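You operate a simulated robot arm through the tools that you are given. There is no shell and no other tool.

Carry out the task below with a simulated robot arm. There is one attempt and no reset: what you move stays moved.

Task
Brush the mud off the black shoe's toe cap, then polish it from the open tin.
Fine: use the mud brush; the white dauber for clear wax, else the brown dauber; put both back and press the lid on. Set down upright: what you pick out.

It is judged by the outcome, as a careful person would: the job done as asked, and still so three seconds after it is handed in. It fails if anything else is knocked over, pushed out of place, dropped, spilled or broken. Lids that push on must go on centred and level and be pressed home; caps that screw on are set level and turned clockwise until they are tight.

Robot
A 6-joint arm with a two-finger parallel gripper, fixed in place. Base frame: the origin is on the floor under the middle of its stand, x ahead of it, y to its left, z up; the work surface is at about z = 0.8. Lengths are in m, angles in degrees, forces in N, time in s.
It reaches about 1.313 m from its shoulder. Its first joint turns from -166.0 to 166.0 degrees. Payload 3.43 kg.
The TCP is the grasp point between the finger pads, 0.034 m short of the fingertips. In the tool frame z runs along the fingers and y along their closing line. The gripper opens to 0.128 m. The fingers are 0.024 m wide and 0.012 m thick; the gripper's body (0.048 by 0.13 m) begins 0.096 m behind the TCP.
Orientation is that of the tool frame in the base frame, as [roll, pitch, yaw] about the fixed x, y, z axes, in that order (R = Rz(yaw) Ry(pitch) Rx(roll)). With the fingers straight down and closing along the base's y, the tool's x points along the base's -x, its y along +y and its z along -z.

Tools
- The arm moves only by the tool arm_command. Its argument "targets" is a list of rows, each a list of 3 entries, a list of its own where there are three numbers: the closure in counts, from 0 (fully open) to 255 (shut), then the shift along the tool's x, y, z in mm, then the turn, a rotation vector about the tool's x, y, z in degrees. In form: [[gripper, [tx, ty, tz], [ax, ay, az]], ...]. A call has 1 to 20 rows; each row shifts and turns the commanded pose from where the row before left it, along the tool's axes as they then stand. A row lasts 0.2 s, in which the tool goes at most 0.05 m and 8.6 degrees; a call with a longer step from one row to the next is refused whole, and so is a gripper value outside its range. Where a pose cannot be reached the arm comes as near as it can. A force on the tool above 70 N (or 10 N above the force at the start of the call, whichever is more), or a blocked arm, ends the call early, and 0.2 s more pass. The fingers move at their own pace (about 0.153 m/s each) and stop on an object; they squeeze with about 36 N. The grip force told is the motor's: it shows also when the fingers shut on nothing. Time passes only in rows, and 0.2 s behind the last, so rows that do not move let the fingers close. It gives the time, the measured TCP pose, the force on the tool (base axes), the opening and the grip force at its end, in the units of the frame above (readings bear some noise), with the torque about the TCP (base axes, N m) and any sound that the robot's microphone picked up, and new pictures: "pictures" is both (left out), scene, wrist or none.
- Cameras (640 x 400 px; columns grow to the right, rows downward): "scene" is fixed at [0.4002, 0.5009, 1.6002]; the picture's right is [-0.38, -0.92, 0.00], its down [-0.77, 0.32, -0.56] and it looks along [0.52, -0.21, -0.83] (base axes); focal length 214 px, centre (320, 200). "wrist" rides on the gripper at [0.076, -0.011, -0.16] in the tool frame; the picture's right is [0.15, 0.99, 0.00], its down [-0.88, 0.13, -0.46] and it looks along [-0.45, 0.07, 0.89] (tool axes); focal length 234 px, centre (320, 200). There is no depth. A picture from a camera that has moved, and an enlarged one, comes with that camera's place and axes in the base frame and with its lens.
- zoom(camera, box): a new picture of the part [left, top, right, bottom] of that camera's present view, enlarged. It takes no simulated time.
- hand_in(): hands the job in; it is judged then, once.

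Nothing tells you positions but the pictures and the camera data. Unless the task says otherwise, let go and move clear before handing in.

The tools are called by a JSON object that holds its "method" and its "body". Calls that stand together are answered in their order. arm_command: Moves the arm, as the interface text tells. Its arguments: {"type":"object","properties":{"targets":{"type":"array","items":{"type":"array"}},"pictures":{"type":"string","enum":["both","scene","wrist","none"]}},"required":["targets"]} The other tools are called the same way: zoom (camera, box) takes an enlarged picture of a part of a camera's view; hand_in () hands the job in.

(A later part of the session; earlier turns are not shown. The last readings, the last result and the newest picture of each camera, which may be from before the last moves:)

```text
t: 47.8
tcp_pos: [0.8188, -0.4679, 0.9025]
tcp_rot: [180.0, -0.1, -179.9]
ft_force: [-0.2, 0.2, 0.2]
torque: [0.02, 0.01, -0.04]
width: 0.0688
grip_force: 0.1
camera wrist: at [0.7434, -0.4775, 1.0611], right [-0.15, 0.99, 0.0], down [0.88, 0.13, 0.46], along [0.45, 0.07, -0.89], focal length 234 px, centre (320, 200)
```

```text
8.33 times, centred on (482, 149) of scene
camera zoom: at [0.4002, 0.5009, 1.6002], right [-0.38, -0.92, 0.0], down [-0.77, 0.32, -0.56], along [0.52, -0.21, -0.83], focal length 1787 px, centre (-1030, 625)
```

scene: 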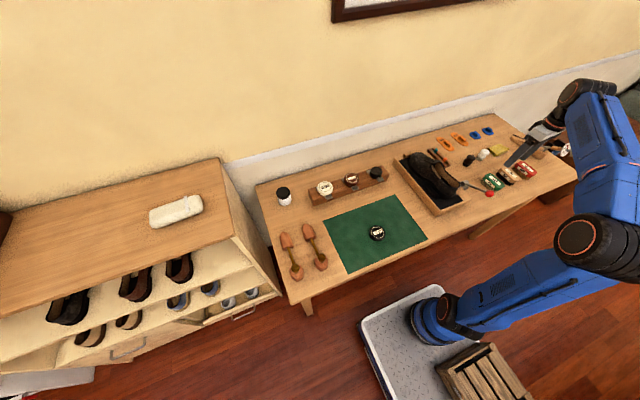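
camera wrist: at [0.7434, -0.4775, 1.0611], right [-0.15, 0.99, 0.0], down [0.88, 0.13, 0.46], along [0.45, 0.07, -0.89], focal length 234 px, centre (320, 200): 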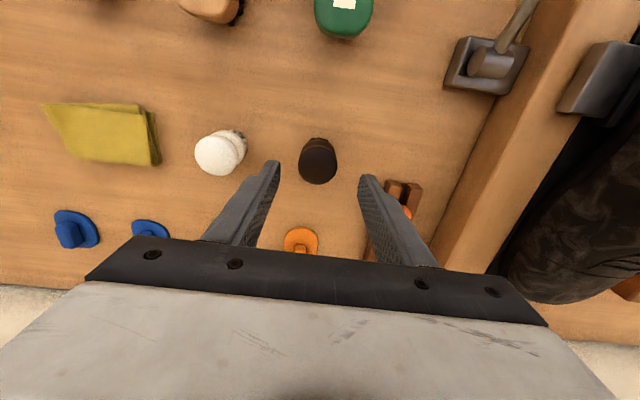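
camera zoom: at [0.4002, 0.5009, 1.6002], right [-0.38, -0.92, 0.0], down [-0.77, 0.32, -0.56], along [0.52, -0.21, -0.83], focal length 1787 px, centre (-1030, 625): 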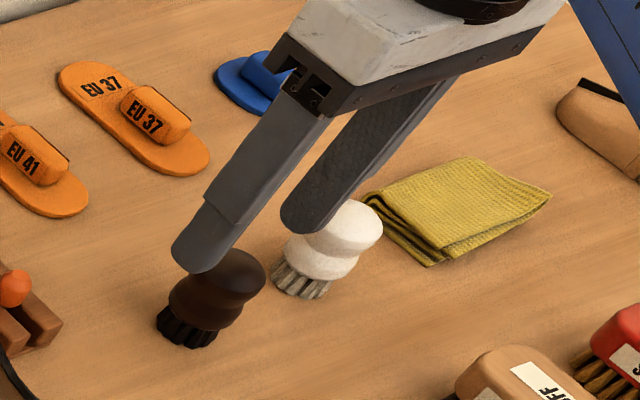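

{"method": "arm_command", "body": {"targets": [[118, [2.3, -0.4, 20], [0, 0, 0]], [118, [0, 0, 20], [0, 0, 0]], [118, [0, 0, 10], [0, 0, 0]], [118, [0, 0, 0], [0, 0, 0]]], "pictures": "wrist"}}

{"method": "zoom", "body": {"camera": "wrist", "box": [220, 90, 420, 230]}}

{"method": "zoom", "body": {"camera": "scene", "box": [450, 125, 514, 173]}}

```text
t: 48.8
tcp_pos: [0.8178, -0.4667, 0.8505]
tcp_rot: [-180.0, 0.0, -180.0]
ft_force: [-0.7, -0.1, 0.2]
torque: [0.01, 0.0, -0.01]
width: 0.0687
grip_force: 0.1
camera wrist: at [0.7418, -0.4775, 1.0096], right [-0.15, 0.99, 0.0], down [0.88, 0.13, 0.46], along [0.45, 0.07, -0.89], focal length 234 px, centre (320, 200)
```

wrist: 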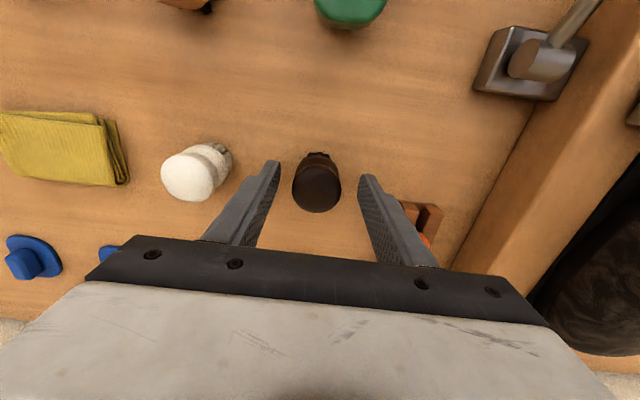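

```text
2.86 times, centred on (320, 160) of wrist
camera zoom: at [0.7418, -0.4775, 1.0096], right [-0.15, 0.99, 0.0], down [0.88, 0.13, 0.46], along [0.45, 0.07, -0.89], focal length 669 px, centre (320, 314)
```

zoom: 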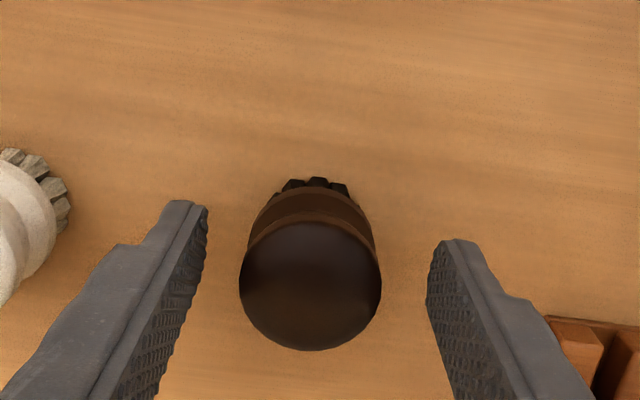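

```text
8.33 times, centred on (482, 149) of scene
camera zoom: at [0.4002, 0.5009, 1.6002], right [-0.38, -0.92, 0.0], down [-0.77, 0.32, -0.56], along [0.52, -0.21, -0.83], focal length 1787 px, centre (-1030, 625)
```

zoom: 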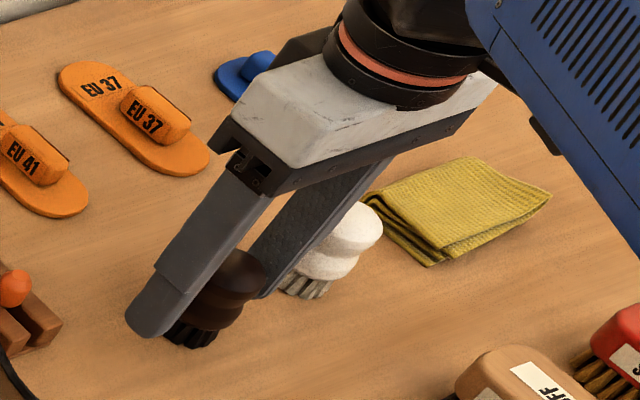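

The fingers straddle the knob evenly. I'll nudge 1 mm and close on it.

{"method": "arm_command", "body": {"targets": [[118, [0, -1, -1.5], [0, 0, 0]], [180, [0, 0, 0], [0, 0, 0]], [255, [0, 0, 0], [0, 0, 0]], [255, [0, 0, 0], [0, 0, 0]], [255, [0, 0, 0], [0, 0, 0]]], "pictures": "wrist"}}

{"method": "zoom", "body": {"camera": "wrist", "box": [220, 90, 420, 230]}}

{"method": "zoom", "body": {"camera": "scene", "box": [450, 125, 514, 173]}}

```text
t: 50.0
tcp_pos: [0.8169, -0.4692, 0.8518]
tcp_rot: [-180.0, 0.0, 179.9]
ft_force: [-0.1, -0.3, 1.0]
torque: [-0.1, 0.0, 0.03]
width: 0.0362
grip_force: 35.9
camera wrist: at [0.7416, -0.4788, 1.0114], right [-0.15, 0.99, 0.0], down [0.88, 0.13, 0.46], along [0.45, 0.07, -0.89], focal length 234 px, centre (320, 200)
```

wrist: 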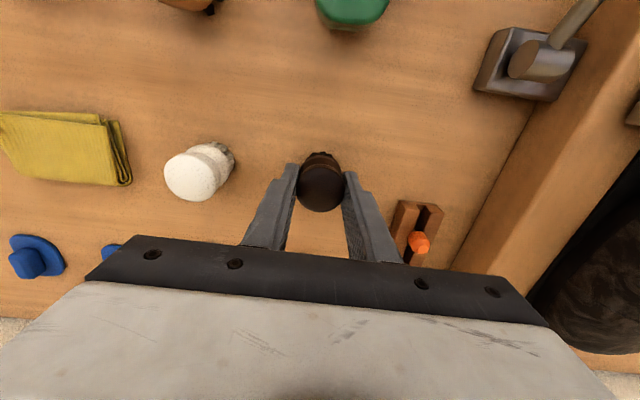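

```text
2.86 times, centred on (320, 160) of wrist
camera zoom: at [0.7416, -0.4788, 1.0114], right [-0.15, 0.99, 0.0], down [0.88, 0.13, 0.46], along [0.45, 0.07, -0.89], focal length 669 px, centre (320, 314)
```

zoom: 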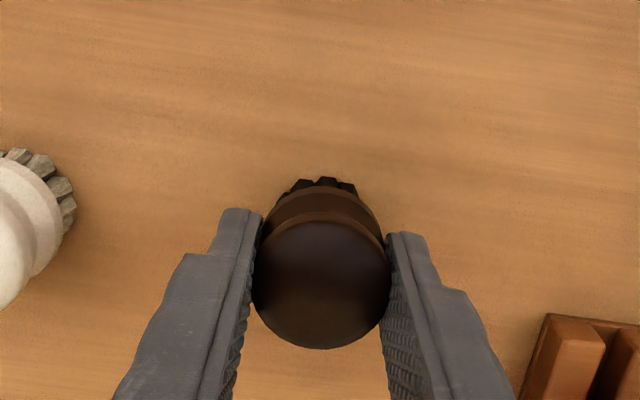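

```text
8.33 times, centred on (482, 149) of scene
camera zoom: at [0.4002, 0.5009, 1.6002], right [-0.38, -0.92, 0.0], down [-0.77, 0.32, -0.56], along [0.52, -0.21, -0.83], focal length 1787 px, centre (-1030, 625)
```

zoom: 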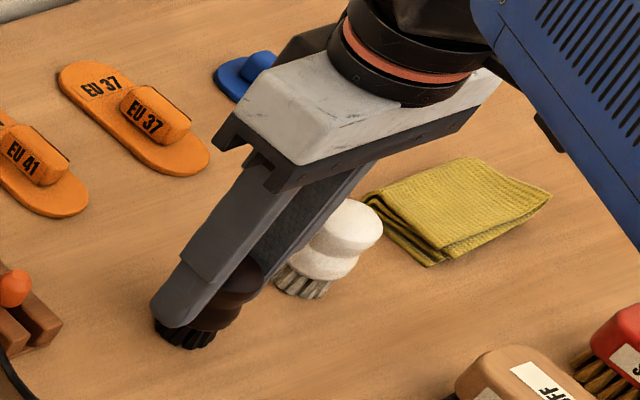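

The dauber is held (36 mm, 36 N). I'll lift it and carry it over towards the open BLACK tin in the rack.

{"method": "arm_command", "body": {"targets": [[255, [0, 0, -18], [0, 0, 0]], [255, [0, 0, -45], [0, 0, 0]], [255, [0, 0, -45], [0, 0, 0]], [255, [0, 0, -45], [0, 0, 0]], [255, [0, 0, -45], [0, 0, 0]], [255, [-11, 44.5, 0], [0, 0, 0]], [255, [-11, 44.5, 0], [0, 0, 0]], [255, [-11, 44.5, 0], [0, 0, 0]], [255, [-11, 44.5, 0], [0, 0, 0]], [255, [-11, 44.5, 0], [0, 0, 0]], [255, [-11, 44.5, 0], [0, 0, 0]], [255, [-11, 44.5, 0], [0, 0, 0]], [255, [-11, 44.5, 0], [0, 0, 0]], [255, [-11, 44.5, 0], [0, 0, 0]], [255, [-11, 44.5, 0], [0, 0, 0]], [255, [-20, 44.5, 30], [0, 0, 0]]], "pictures": "both"}}

{"method": "zoom", "body": {"camera": "wrist", "box": [220, 70, 420, 220]}}

{"method": "zoom", "body": {"camera": "scene", "box": [340, 130, 420, 190]}}

```text
refused: row 16 steps farther than a row can; nothing moved
```

```text
2.67 times, centred on (320, 145) of wrist
camera zoom: at [0.7416, -0.4788, 1.0114], right [-0.15, 0.99, 0.0], down [0.88, 0.13, 0.46], along [0.45, 0.07, -0.89], focal length 624 px, centre (320, 347)
```

zoom: 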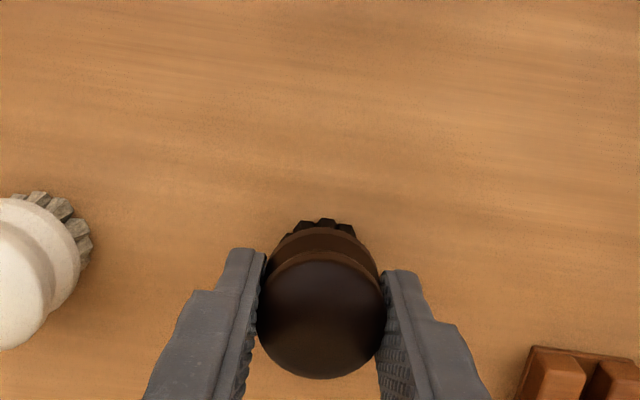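

```text
6.67 times, centred on (380, 160) of scene
camera zoom: at [0.4002, 0.5009, 1.6002], right [-0.38, -0.92, 0.0], down [-0.77, 0.32, -0.56], along [0.52, -0.21, -0.83], focal length 1430 px, centre (-80, 467)
```

zoom: 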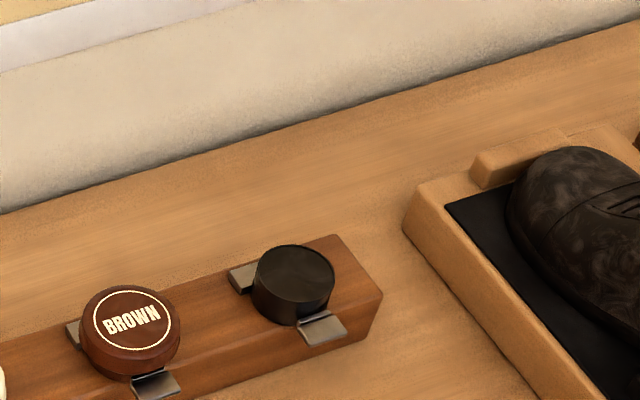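

The last row was a little too long, so nothing moved. I'll repeat the command with shorter steps.

{"method": "arm_command", "body": {"targets": [[255, [0, 0, -18], [0, 0, 0]], [255, [0, 0, -45], [0, 0, 0]], [255, [0, 0, -45], [0, 0, 0]], [255, [0, 0, -45], [0, 0, 0]], [255, [0, 0, -45], [0, 0, 0]], [255, [-11, 44.5, 0], [0, 0, 0]], [255, [-11, 44.5, 0], [0, 0, 0]], [255, [-11, 44.5, 0], [0, 0, 0]], [255, [-11, 44.5, 0], [0, 0, 0]], [255, [-11, 44.5, 0], [0, 0, 0]], [255, [-11, 44.5, 0], [0, 0, 0]], [255, [-11, 44.5, 0], [0, 0, 0]], [255, [-11, 44.5, 0], [0, 0, 0]], [255, [-11, 44.5, 0], [0, 0, 0]], [255, [-11, 44.5, 0], [0, 0, 0]], [255, [-11, 44.5, 0], [0, 0, 0]], [255, [-12, 0, 30], [0, 0, 0]]], "pictures": "both"}}

{"method": "zoom", "body": {"camera": "wrist", "box": [220, 70, 420, 220]}}

{"method": "zoom", "body": {"camera": "scene", "box": [340, 110, 420, 190]}}

```text
t: 53.6
tcp_pos: [0.9484, 0.0235, 1.0211]
tcp_rot: [180.0, -0.1, 180.0]
ft_force: [0.2, 0.1, 0.4]
torque: [-0.03, -0.05, -0.01]
width: 0.0362
grip_force: 35.7
camera wrist: at [0.8725, 0.0133, 1.1804], right [-0.15, 0.99, 0.0], down [0.88, 0.13, 0.46], along [0.45, 0.07, -0.89], focal length 234 px, centre (320, 200)
```

scene: 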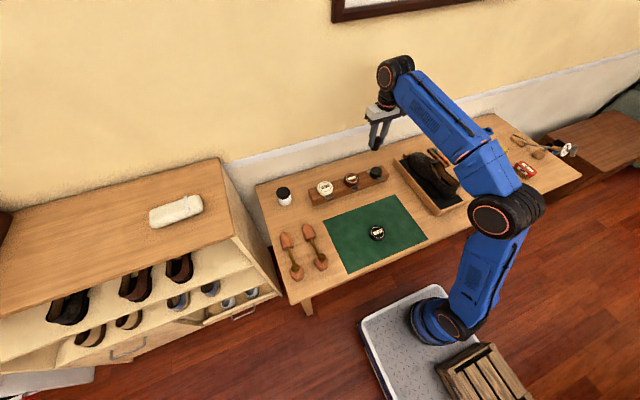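
wrist: 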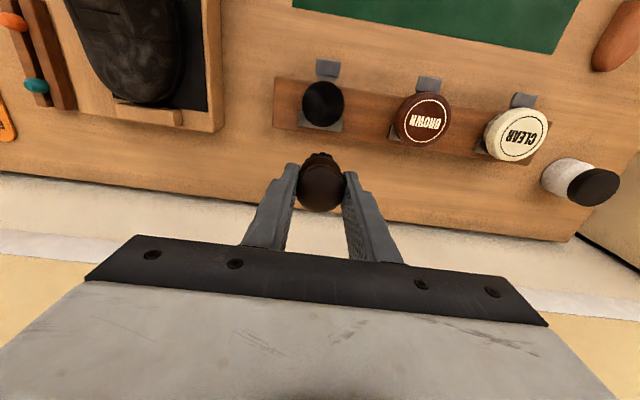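

```text
2.67 times, centred on (320, 145) of wrist
camera zoom: at [0.8725, 0.0133, 1.1804], right [-0.15, 0.99, 0.0], down [0.88, 0.13, 0.46], along [0.45, 0.07, -0.89], focal length 624 px, centre (320, 347)
```

zoom: 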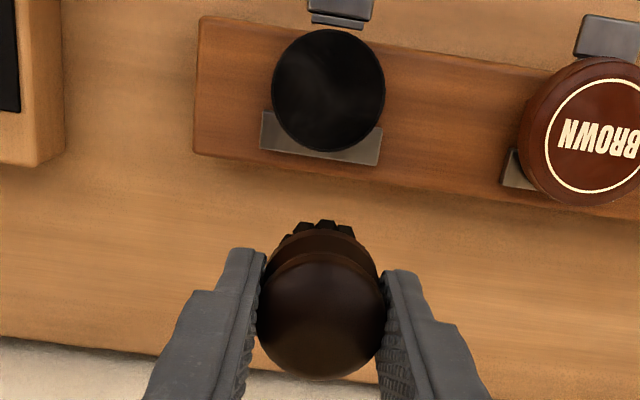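

```text
5.00 times, centred on (380, 150) of scene
camera zoom: at [0.4002, 0.5009, 1.6002], right [-0.38, -0.92, 0.0], down [-0.77, 0.32, -0.56], along [0.52, -0.21, -0.83], focal length 1072 px, centre (20, 450)
```

zoom: 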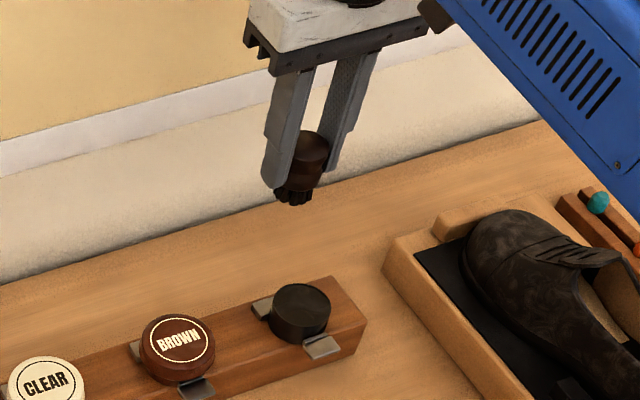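

The tin rim centre works out at (0.8974, 0.022, 0.867), with the rim about 52 mm across. I'll centre the dauber above it and check before dipping.

{"method": "arm_command", "body": {"targets": [[255, [25, -0.8, 20], [0, 0, 0]], [255, [26, -0.7, 20], [0, 0, 0]], [255, [0, 0, 30], [0, 0, 0]], [255, [0, 0, 20], [0, 0, 0]], [255, [0, 0, 0], [0, 0, 0]]], "pictures": "wrist"}}

{"method": "zoom", "body": {"camera": "wrist", "box": [220, 100, 420, 230]}}

{"method": "zoom", "body": {"camera": "scene", "box": [350, 130, 410, 190]}}

```text
t: 54.8
tcp_pos: [0.8976, 0.0209, 0.9282]
tcp_rot: [179.9, 0.1, -180.0]
ft_force: [0.1, 0.7, -0.7]
torque: [-0.02, 0.02, 0.0]
width: 0.036
grip_force: 35.8
camera wrist: at [0.8224, 0.0102, 1.0892], right [-0.15, 0.99, 0.0], down [0.88, 0.13, 0.46], along [0.45, 0.07, -0.89], focal length 234 px, centre (320, 200)
```

wrist: 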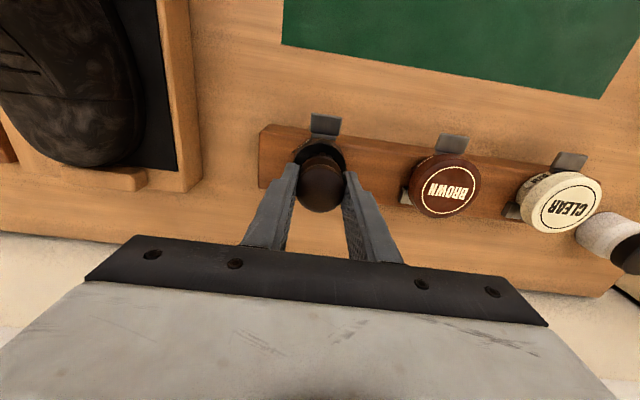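

```text
3.08 times, centred on (320, 165) of wrist
camera zoom: at [0.8224, 0.0102, 1.0892], right [-0.15, 0.99, 0.0], down [0.88, 0.13, 0.46], along [0.45, 0.07, -0.89], focal length 720 px, centre (320, 308)
```

zoom: 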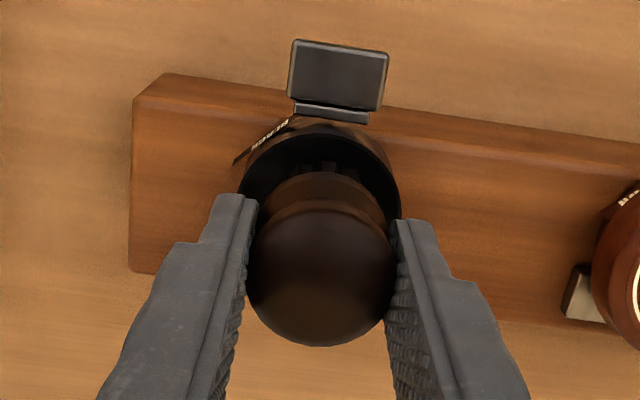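

```text
6.67 times, centred on (380, 160) of scene
camera zoom: at [0.4002, 0.5009, 1.6002], right [-0.38, -0.92, 0.0], down [-0.77, 0.32, -0.56], along [0.52, -0.21, -0.83], focal length 1430 px, centre (-80, 467)
```

zoom: 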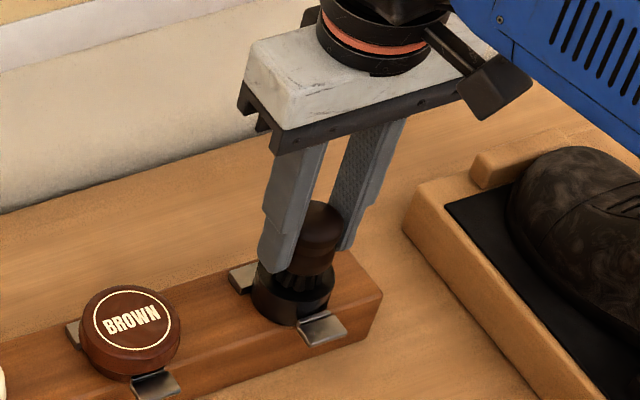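

The dauber is centred in the tin opening, with bristles about 9 mm above the rim. I'm descending gently to touch the wax.

{"method": "arm_command", "body": {"targets": [[255, [0, 0.5, 5], [0, 0, 0]], [255, [0, 0, 4], [0, 0, 0]], [255, [0, 0, 2], [0, 0, 0]]], "pictures": "none"}}

```text
t: 55.6
tcp_pos: [0.8973, 0.0215, 0.9239]
tcp_rot: [179.9, 0.6, -179.9]
ft_force: [10.5, 1.2, 69.0]
torque: [-0.02, -0.19, -0.01]
width: 0.0363
grip_force: 35.8
```

That was a hard contact (69 N) higher than I expected. I'll back off at once and look.

{"method": "arm_command", "body": {"targets": [[255, [0, 0, -5], [0, 0, 0]], [255, [0, 0, -2], [0, 0, 0]]], "pictures": "wrist"}}

{"method": "zoom", "body": {"camera": "wrist", "box": [220, 100, 420, 230]}}

{"method": "zoom", "body": {"camera": "scene", "box": [350, 130, 410, 190]}}

```text
t: 56.2
tcp_pos: [0.8978, 0.0204, 0.9216]
tcp_rot: [-180.0, -0.3, 180.0]
ft_force: [-3.3, 3.4, 14.5]
torque: [0.17, 0.05, 0.03]
width: 0.0361
grip_force: 35.9
camera wrist: at [0.8228, 0.0103, 1.0841], right [-0.15, 0.99, 0.0], down [0.88, 0.13, 0.45], along [0.45, 0.07, -0.89], focal length 234 px, centre (320, 200)
```

wrist: 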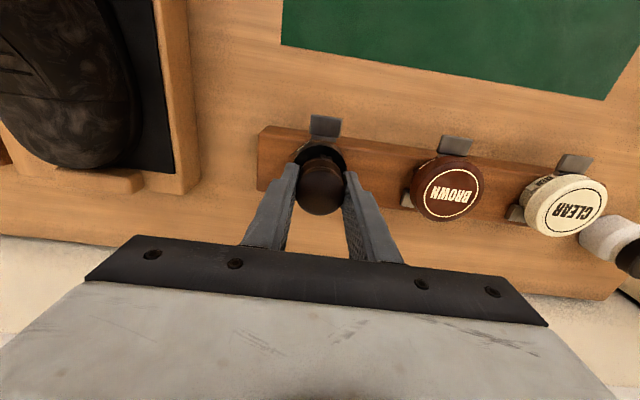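

```text
3.08 times, centred on (320, 165) of wrist
camera zoom: at [0.8228, 0.0103, 1.0841], right [-0.15, 0.99, 0.0], down [0.88, 0.13, 0.45], along [0.45, 0.07, -0.89], focal length 720 px, centre (320, 308)
```

zoom: 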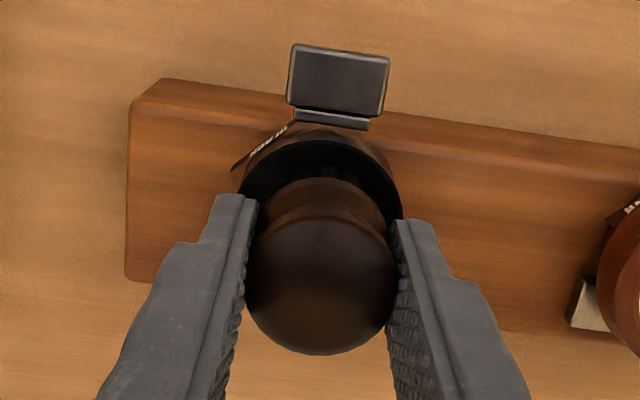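

```text
6.67 times, centred on (380, 160) of scene
camera zoom: at [0.4002, 0.5009, 1.6002], right [-0.38, -0.92, 0.0], down [-0.77, 0.32, -0.56], along [0.52, -0.21, -0.83], focal length 1430 px, centre (-80, 467)
```

zoom: 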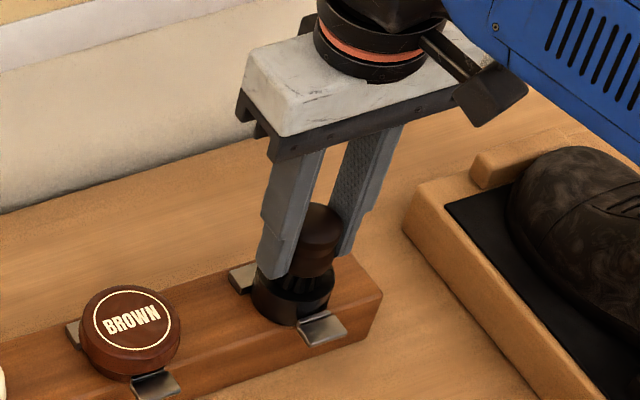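

The dauber touched the wax near z 0.873 and slid about 4 mm up in the grip; the tin hasn't moved. I'll ease the pressure and give it small swirls and twists to load wax.

{"method": "arm_command", "body": {"targets": [[255, [0, 0, -0.7], [0, 0, 0]], [255, [0, 2.5, 0], [0, 0, 5]], [255, [2, -2.5, 0], [0, 0, -5]], [255, [-2, -2.5, 0], [0, 0, -5]], [255, [-2, 2.5, 0], [0, 0, 5]], [255, [2, 0, 0], [0, 0, 0]], [255, [0, 0, 0], [0, 0, 0]]], "pictures": "wrist"}}

{"method": "zoom", "body": {"camera": "wrist", "box": [220, 100, 420, 230]}}

{"method": "zoom", "body": {"camera": "scene", "box": [364, 145, 396, 175]}}

```text
t: 57.8
tcp_pos: [0.8984, 0.0194, 0.9248]
tcp_rot: [180.0, 0.0, 180.0]
ft_force: [-0.2, -0.1, 0.3]
torque: [0.0, 0.01, -0.01]
width: 0.0362
grip_force: 36.1
camera wrist: at [0.8222, 0.0098, 1.0859], right [-0.15, 0.99, 0.0], down [0.88, 0.13, 0.46], along [0.45, 0.07, -0.89], focal length 234 px, centre (320, 200)
```

wrist: 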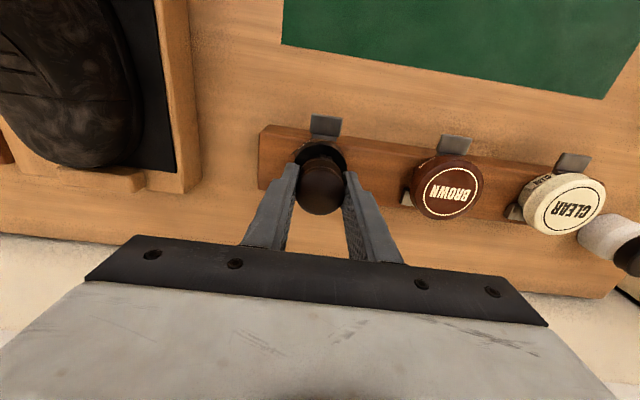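

```text
3.08 times, centred on (320, 165) of wrist
camera zoom: at [0.8222, 0.0098, 1.0859], right [-0.15, 0.99, 0.0], down [0.88, 0.13, 0.46], along [0.45, 0.07, -0.89], focal length 720 px, centre (320, 308)
```

zoom: 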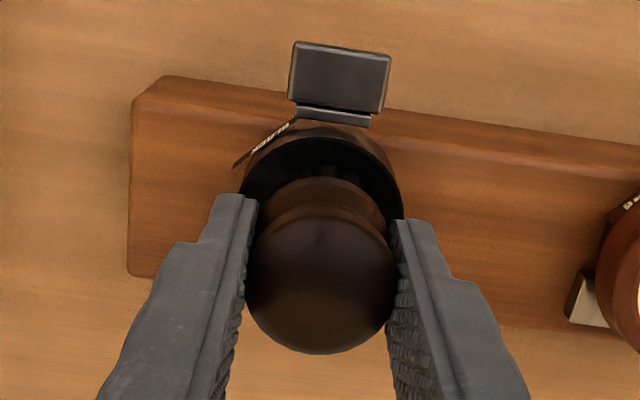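

```text
13.33 times, centred on (380, 160) of scene
camera zoom: at [0.4002, 0.5009, 1.6002], right [-0.38, -0.92, 0.0], down [-0.77, 0.32, -0.56], along [0.52, -0.21, -0.83], focal length 2860 px, centre (-480, 733)
```

zoom: 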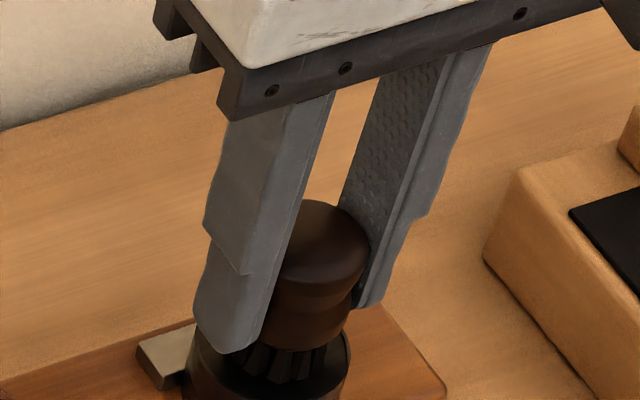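

{"method": "arm_command", "body": {"targets": [[255, [0, 2, 1], [0, 0, 0]], [255, [0, 0, 1], [0, 0, 0]]], "pictures": "none"}}

```text
t: 58.4
tcp_pos: [0.8974, 0.0214, 0.9245]
tcp_rot: [-179.9, 0.1, -180.0]
ft_force: [2.1, 1.2, 4.8]
torque: [0.04, -0.12, 0.01]
width: 0.0361
grip_force: 35.8
```

There's centred light contact with the wax (5 N). Swirling gently.

{"method": "arm_command", "body": {"targets": [[255, [0, 0, 0.5], [0, 0, 0]], [255, [0, 3, 0], [0, 0, 4]], [255, [0, -3, 0], [0, 0, 0]], [255, [0, -3, 0], [0, 0, -4]], [255, [0, 3, 0], [0, 0, -4]], [255, [3, 0, 0], [0, 0, 0]], [255, [-3, 0, 0], [0, 0, 4]], [255, [-3, 0, 0], [0, 0, 0]], [255, [3, 0, 0], [0, 0, 0]], [255, [0, 0, 0], [0, 0, 0]]], "pictures": "none"}}

```text
t: 60.6
tcp_pos: [0.8975, 0.022, 0.9226]
tcp_rot: [-180.0, 0.1, -180.0]
ft_force: [5.9, -0.9, 17.2]
torque: [-0.09, -0.34, 0.0]
width: 0.0361
grip_force: 35.8
```

{"method": "arm_command", "body": {"targets": [[255, [0, 0, -5], [0, 0, 0]], [255, [0, 0, -25], [0, 0, 0]], [255, [0, 0, -40], [0, 0, 0]], [255, [-20, 0, -40], [0, 0, 0]], [255, [-30, 0, 0], [0, 0, 0]]], "pictures": "both"}}

{"method": "zoom", "body": {"camera": "wrist", "box": [220, 70, 420, 220]}}

{"method": "zoom", "body": {"camera": "scene", "box": [350, 110, 410, 190]}}

```text
t: 61.8
tcp_pos: [0.9475, 0.0208, 1.0346]
tcp_rot: [180.0, 0.0, 179.9]
ft_force: [-0.4, -0.3, 0.1]
torque: [0.02, -0.03, -0.01]
width: 0.0361
grip_force: 36.1
camera wrist: at [0.872, 0.0104, 1.1945], right [-0.15, 0.99, 0.0], down [0.88, 0.13, 0.46], along [0.45, 0.07, -0.89], focal length 234 px, centre (320, 200)
```

scene: 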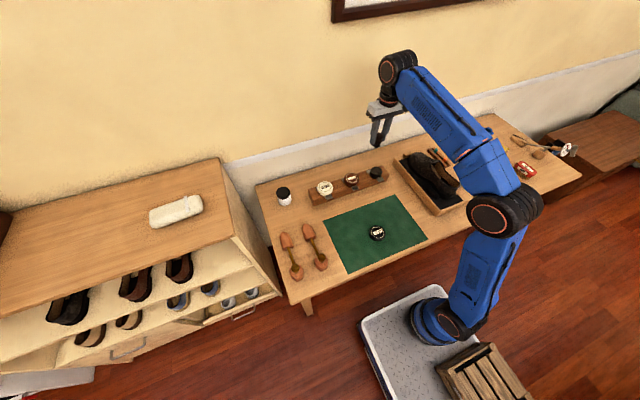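
wrist: 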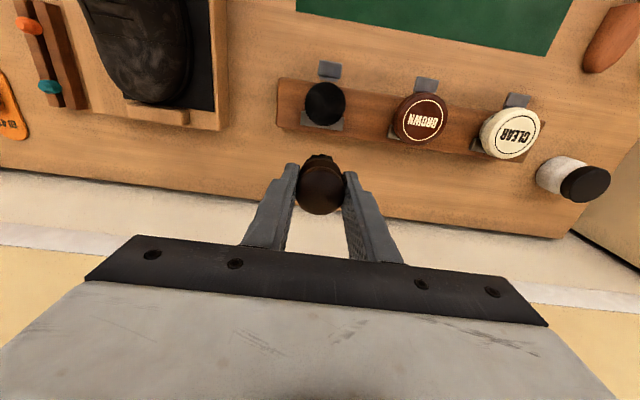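

```text
2.67 times, centred on (320, 145) of wrist
camera zoom: at [0.872, 0.0104, 1.1945], right [-0.15, 0.99, 0.0], down [0.88, 0.13, 0.46], along [0.45, 0.07, -0.89], focal length 624 px, centre (320, 347)
```

zoom: 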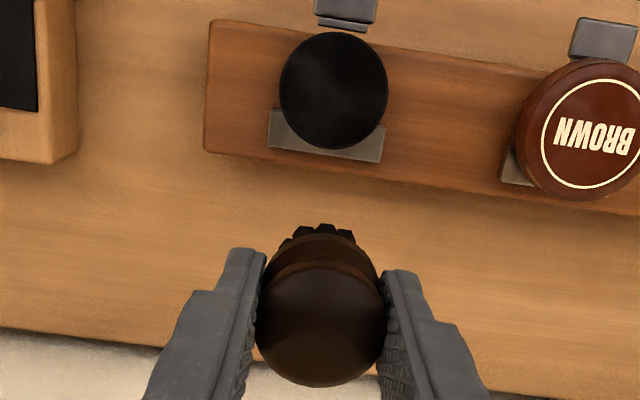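

```text
5.00 times, centred on (380, 150) of scene
camera zoom: at [0.4002, 0.5009, 1.6002], right [-0.38, -0.92, 0.0], down [-0.77, 0.32, -0.56], along [0.52, -0.21, -0.83], focal length 1072 px, centre (20, 450)
```

zoom: 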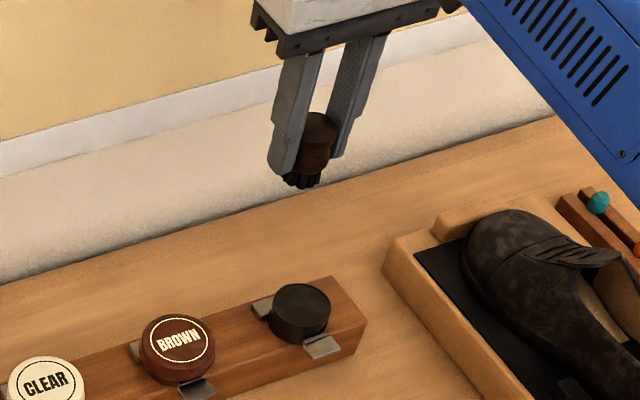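

The dauber has been in the wax and the tin is still seated. Now I'll carry it over the toe cap and tilt it to face the -y side first.

{"method": "arm_command", "body": {"targets": [[255, [6.25, -43.1, 0], [0, 0, 0]], [255, [6.25, -43.1, 0], [0, 0, 0]], [255, [6.25, -43.1, 0], [0, 0, 0]], [255, [6.25, -43.1, 0], [0, 0, 0]], [255, [6.25, -43.1, 0], [0, 0, 0]], [255, [6.25, -43.1, 0], [0, 0, 0]], [255, [0, 0, 39], [0, 0, 0]], [255, [0, 0, 0], [-4.33, 4.67, 0]], [255, [0, 0, 0], [-4.33, 4.67, 0]], [255, [0, 0, 0], [-4.33, 4.67, 0]], [255, [0, 0, 20], [0, 0, 0]], [255, [0, 0, 15], [0, 0, 0]]], "pictures": "both"}}

{"method": "zoom", "body": {"camera": "wrist", "box": [220, 70, 420, 220]}}

{"method": "zoom", "body": {"camera": "scene", "box": [395, 130, 455, 190]}}

```text
t: 64.4
tcp_pos: [0.9004, -0.2293, 0.961]
tcp_rot: [166.6, -14.0, -178.3]
ft_force: [0.3, 0.1, 0.7]
torque: [-0.01, 0.03, -0.01]
width: 0.0364
grip_force: 36.1
camera wrist: at [0.8664, -0.2771, 1.1278], right [-0.11, 0.96, 0.26], down [0.97, 0.05, 0.25], along [0.23, 0.28, -0.93], focal length 234 px, centre (320, 200)
```

scene: 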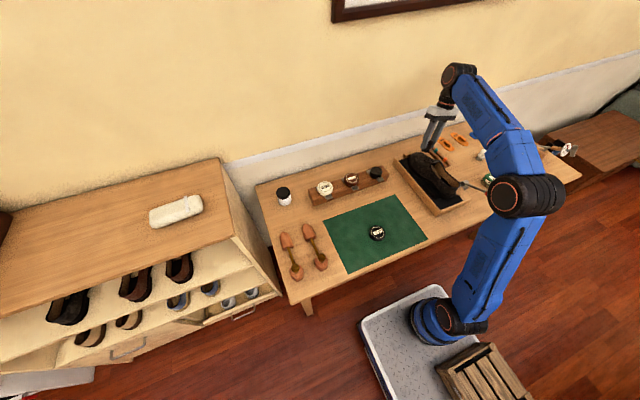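
wrist: 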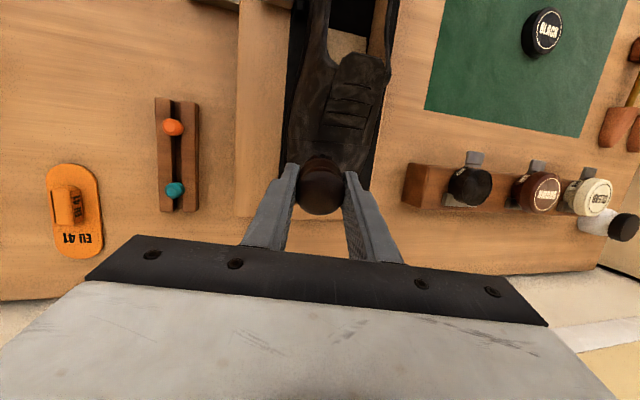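

```text
2.67 times, centred on (320, 145) of wrist
camera zoom: at [0.8664, -0.2771, 1.1278], right [-0.11, 0.96, 0.26], down [0.97, 0.05, 0.25], along [0.23, 0.28, -0.93], focal length 624 px, centre (320, 347)
```

zoom: 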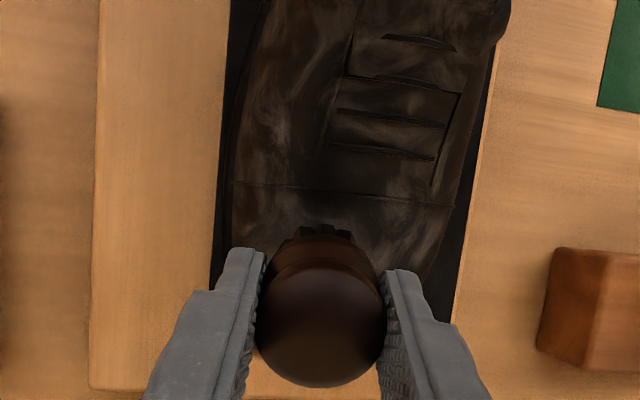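

```text
6.67 times, centred on (425, 160) of scene
camera zoom: at [0.4002, 0.5009, 1.6002], right [-0.38, -0.92, 0.0], down [-0.77, 0.32, -0.56], along [0.52, -0.21, -0.83], focal length 1430 px, centre (-380, 467)
```

zoom: 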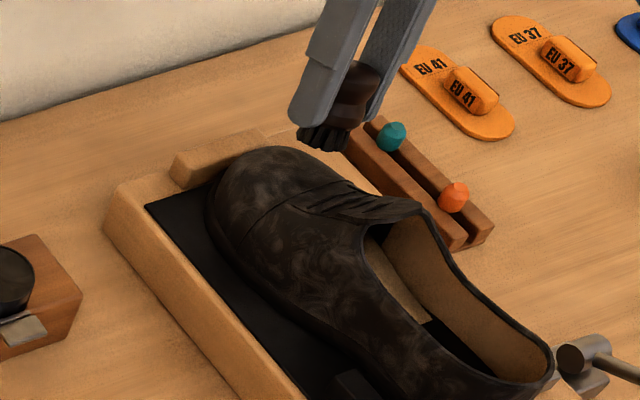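

{"method": "arm_command", "body": {"targets": [[255, [0, 0, 6], [0, 0, 0]], [255, [0, 0, 5], [0, 0, 0]], [255, [0, 0, 2], [0, 0, 0]]], "pictures": "none"}}

```text
t: 65.2
tcp_pos: [0.8986, -0.225, 0.9481]
tcp_rot: [166.7, -13.9, -178.4]
ft_force: [0.1, 0.0, -0.3]
torque: [0.01, 0.02, 0.0]
width: 0.036
grip_force: 36.2
```

{"method": "arm_command", "body": {"targets": [[255, [0, 0, 2], [0, 0, 0]], [255, [0, 0, 1], [0, 0, 0]]], "pictures": "none"}}

```text
t: 65.8
tcp_pos: [0.898, -0.2249, 0.9454]
tcp_rot: [166.7, -13.9, -178.4]
ft_force: [0.1, 1.5, -1.6]
torque: [0.01, 0.01, 0.0]
width: 0.0362
grip_force: 36.1
```

{"method": "arm_command", "body": {"targets": [[255, [0, 0, 1.5], [0, 0, 0]], [255, [0, 0, 1], [0, 0, 0]]], "pictures": "none"}}

```text
t: 66.4
tcp_pos: [0.8977, -0.2249, 0.9449]
tcp_rot: [166.8, -13.9, -178.6]
ft_force: [6.1, -4.7, 15.1]
torque: [-0.21, -0.23, 0.02]
width: 0.0362
grip_force: 36.0
```

There's contact at about 17 N on the -y rear area. I'll stroke in small tangential movements over this cell.

{"method": "arm_command", "body": {"targets": [[255, [0, 0, -0.4], [0, 0, 0]], [255, [0, -8, 0.3], [0, 0, 0]], [255, [4, 8, -0.3], [0, 0, 0]], [255, [0, 8, 0.2], [0, 0, 0]], [255, [0, -8, -0.2], [0, 0, 0]], [255, [0, -8, 0.3], [0, 0, 0]], [255, [-4, 8, -0.3], [0, 0, 0]], [255, [-4, 8, 0.2], [0, 0, 0]], [255, [0, -8, -0.2], [0, 0, 0]], [255, [0, -8, 0.3], [0, 0, 0]], [255, [4, 8, -0.3], [0, 0, 0]], [255, [0, 0, 0], [0, 0, 0]]], "pictures": "both"}}

{"method": "zoom", "body": {"camera": "wrist", "box": [220, 70, 420, 220]}}

{"method": "zoom", "body": {"camera": "scene", "box": [395, 130, 455, 190]}}

```text
t: 69.0
tcp_pos: [0.8984, -0.2264, 0.9445]
tcp_rot: [166.7, -13.9, -178.4]
ft_force: [3.9, -6.4, 6.1]
torque: [-0.31, -0.19, 0.01]
width: 0.0362
grip_force: 36.3
camera wrist: at [0.8632, -0.2736, 1.1112], right [-0.11, 0.96, 0.26], down [0.97, 0.05, 0.25], along [0.23, 0.28, -0.93], focal length 234 px, centre (320, 200)
```

scene: 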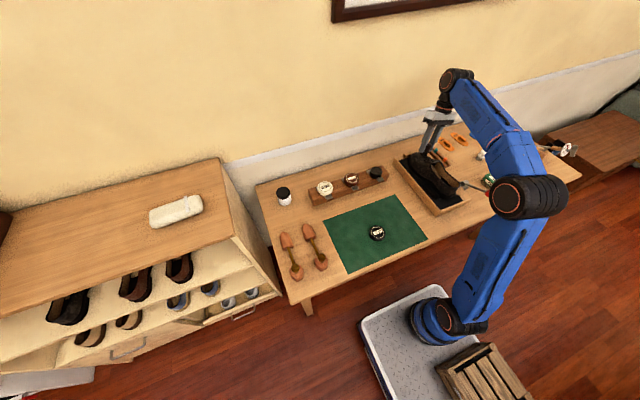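
wrist: 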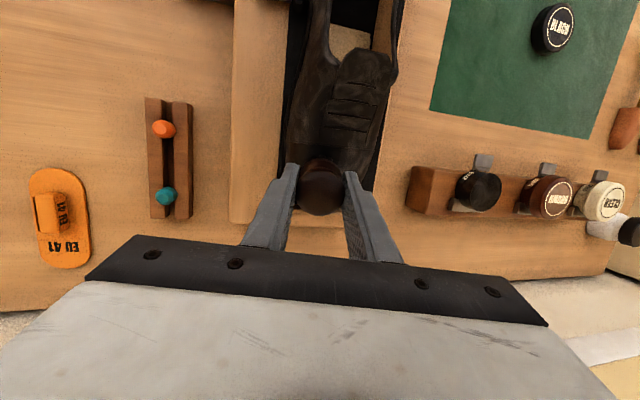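

```text
2.67 times, centred on (320, 145) of wrist
camera zoom: at [0.8632, -0.2736, 1.1112], right [-0.11, 0.96, 0.26], down [0.97, 0.05, 0.25], along [0.23, 0.28, -0.93], focal length 624 px, centre (320, 347)
```

zoom: 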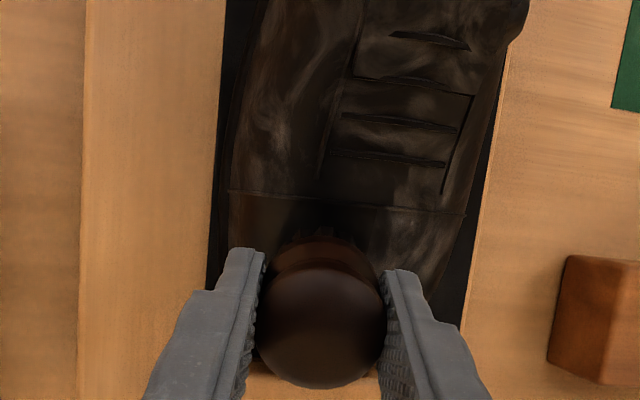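

```text
6.67 times, centred on (425, 160) of scene
camera zoom: at [0.4002, 0.5009, 1.6002], right [-0.38, -0.92, 0.0], down [-0.77, 0.32, -0.56], along [0.52, -0.21, -0.83], focal length 1430 px, centre (-380, 467)
```

zoom: 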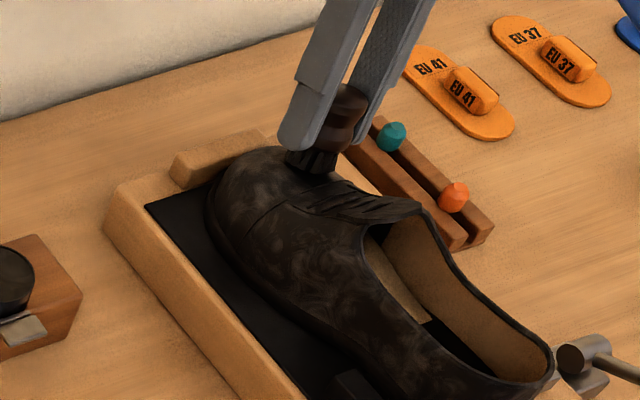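

The -y rear cell has turned uniformly dark, so the polish is taking. Next is the front -y area: back off slightly, shift forward and pitch more.

{"method": "arm_command", "body": {"targets": [[255, [0, 0, -8], [0, 0, 0]], [255, [-16, 3, 0], [0, 0, 0]], [255, [-16, 3, 2], [3, 6, 0]], [255, [0, 0, 2], [0, 0, 0]], [255, [0, 0, 0], [0, 0, 0]]], "pictures": "wrist"}}

{"method": "zoom", "body": {"camera": "wrist", "box": [220, 60, 420, 220]}}

{"method": "zoom", "body": {"camera": "scene", "box": [395, 130, 455, 190]}}

```text
t: 70.2
tcp_pos: [0.9301, -0.2192, 0.9399]
tcp_rot: [169.4, -19.8, -177.1]
ft_force: [0.0, 0.7, -0.5]
torque: [0.01, 0.01, 0.04]
width: 0.0363
grip_force: 36.1
camera wrist: at [0.9128, -0.2597, 1.112], right [-0.13, 0.97, 0.22], down [0.98, 0.09, 0.15], along [0.12, 0.24, -0.96], focal length 234 px, centre (320, 200)
```

wrist: 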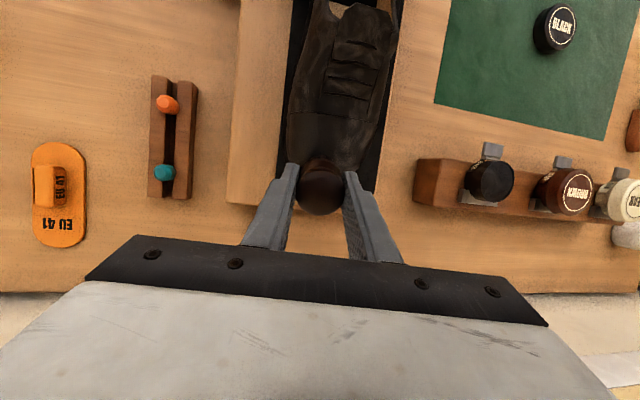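

```text
2.50 times, centred on (320, 140) of wrist
camera zoom: at [0.9128, -0.2597, 1.112], right [-0.13, 0.97, 0.22], down [0.98, 0.09, 0.15], along [0.12, 0.24, -0.96], focal length 585 px, centre (320, 350)
```

zoom: 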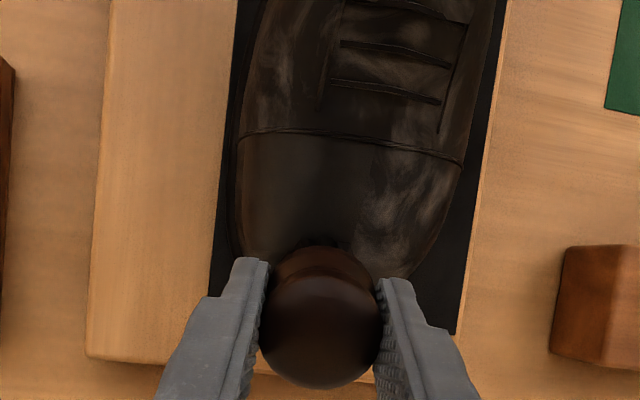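

```text
6.67 times, centred on (425, 160) of scene
camera zoom: at [0.4002, 0.5009, 1.6002], right [-0.38, -0.92, 0.0], down [-0.77, 0.32, -0.56], along [0.52, -0.21, -0.83], focal length 1430 px, centre (-380, 467)
```

zoom: 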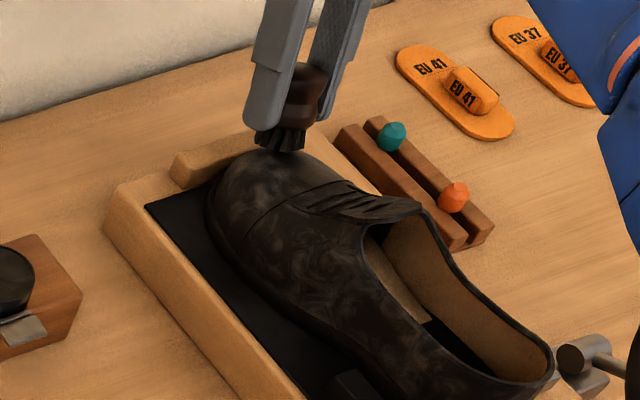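

The rear -y cell is evenly polished and the rear +y cell is still dull. I'm advancing onto the front -y area.

{"method": "arm_command", "body": {"targets": [[255, [0, 0, 3], [0, 0, 0]], [255, [0, 0, 2], [0, 0, 0]]], "pictures": "none"}}

```text
t: 70.8
tcp_pos: [0.9272, -0.2187, 0.9373]
tcp_rot: [169.5, -19.6, -177.0]
ft_force: [13.2, -5.2, 17.0]
torque: [-0.31, -0.27, 0.16]
width: 0.0361
grip_force: 35.9
```

{"method": "arm_command", "body": {"targets": [[255, [0, 0, -0.6], [0, 0, 0]], [255, [0, -8, 0.3], [0, 0, 0]], [255, [-4, 8, -0.2], [0, 0, 0]], [255, [0, 7, 0.2], [0, 0, 0]], [255, [0, -7, 0], [0, 0, 0]], [255, [0, -8, 0.4], [0, 0, 0]], [255, [-4, 8, 0.3], [0, 0, 0]], [255, [0, 7, 0], [0, 0, 0]], [255, [0, -7, 0], [0, 0, 0]], [255, [0, -8, 0.3], [0, 0, 0]], [255, [4, 8, -0.5], [0, 0, 0]], [255, [4, 0, -0.2], [0, 0, 0]]], "pictures": "none"}}

{"method": "zoom", "body": {"camera": "scene", "box": [395, 130, 455, 190]}}

```text
t: 73.4
tcp_pos: [0.9276, -0.2189, 0.9363]
tcp_rot: [169.5, -19.8, -177.2]
ft_force: [31.2, -20.3, 25.8]
torque: [-0.98, -0.9, 0.42]
width: 0.0363
grip_force: 35.8
```

```text
6.67 times, centred on (425, 160) of scene
camera zoom: at [0.4002, 0.5009, 1.6002], right [-0.38, -0.92, 0.0], down [-0.77, 0.32, -0.56], along [0.52, -0.21, -0.83], focal length 1430 px, centre (-380, 467)
```

zoom: 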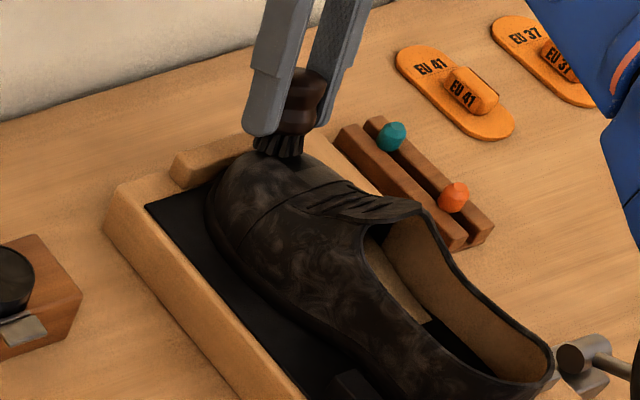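

The force crept up to about 45 N at the end. I'll back off and look at the result.

{"method": "arm_command", "body": {"targets": [[255, [0, 0, -4], [0, 0, 0]], [255, [0, 0, -6], [0, 0, 0]], [255, [-12, -4, -6], [0, 0, 0]], [255, [-14, -4, 0], [0, 0, 0]]], "pictures": "wrist"}}

{"method": "zoom", "body": {"camera": "wrist", "box": [220, 60, 420, 220]}}

{"method": "zoom", "body": {"camera": "scene", "box": [395, 130, 455, 190]}}

```text
t: 74.4
tcp_pos: [0.9516, -0.2237, 0.9275]
tcp_rot: [169.6, -19.4, -177.2]
ft_force: [-0.1, -0.2, 1.0]
torque: [0.0, -0.01, -0.02]
width: 0.0361
grip_force: 36.8
out of reach, approached as far as the arm can: row 2, 3
camera wrist: at [0.9342, -0.2643, 1.1003], right [-0.13, 0.97, 0.22], down [0.98, 0.09, 0.15], along [0.13, 0.24, -0.96], focal length 234 px, centre (320, 200)
```

wrist: 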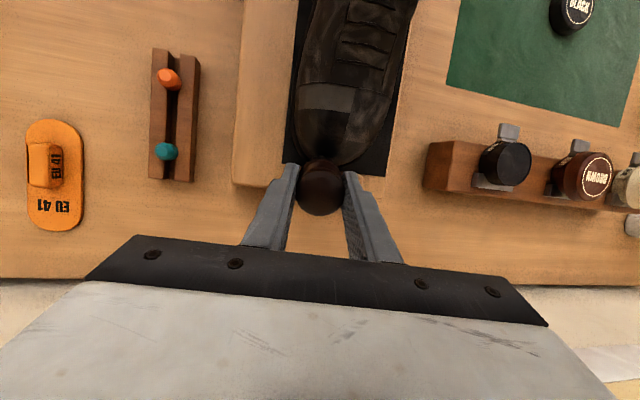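

```text
2.50 times, centred on (320, 140) of wrist
camera zoom: at [0.9342, -0.2643, 1.1003], right [-0.13, 0.97, 0.22], down [0.98, 0.09, 0.15], along [0.13, 0.24, -0.96], focal length 585 px, centre (320, 350)
```

zoom: 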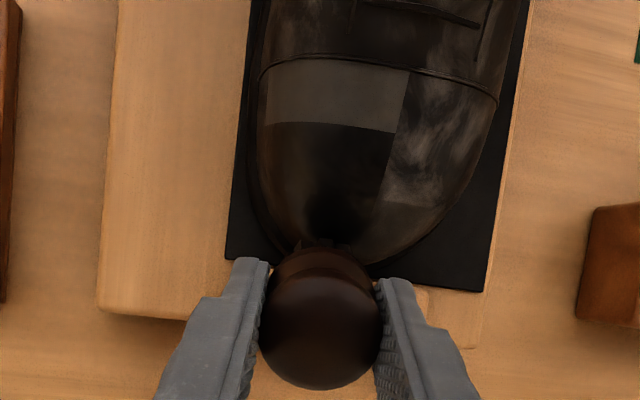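

```text
6.67 times, centred on (425, 160) of scene
camera zoom: at [0.4002, 0.5009, 1.6002], right [-0.38, -0.92, 0.0], down [-0.77, 0.32, -0.56], along [0.52, -0.21, -0.83], focal length 1430 px, centre (-380, 467)
```

zoom: 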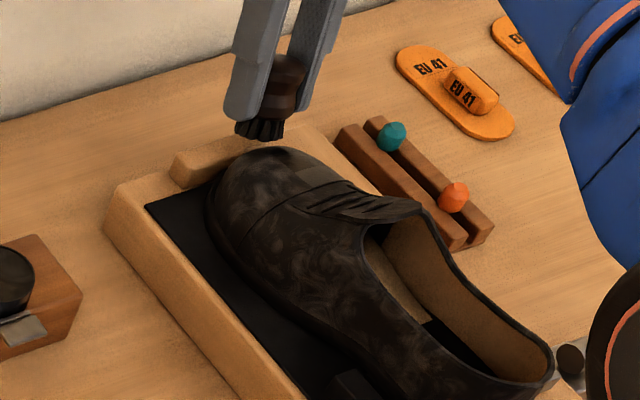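

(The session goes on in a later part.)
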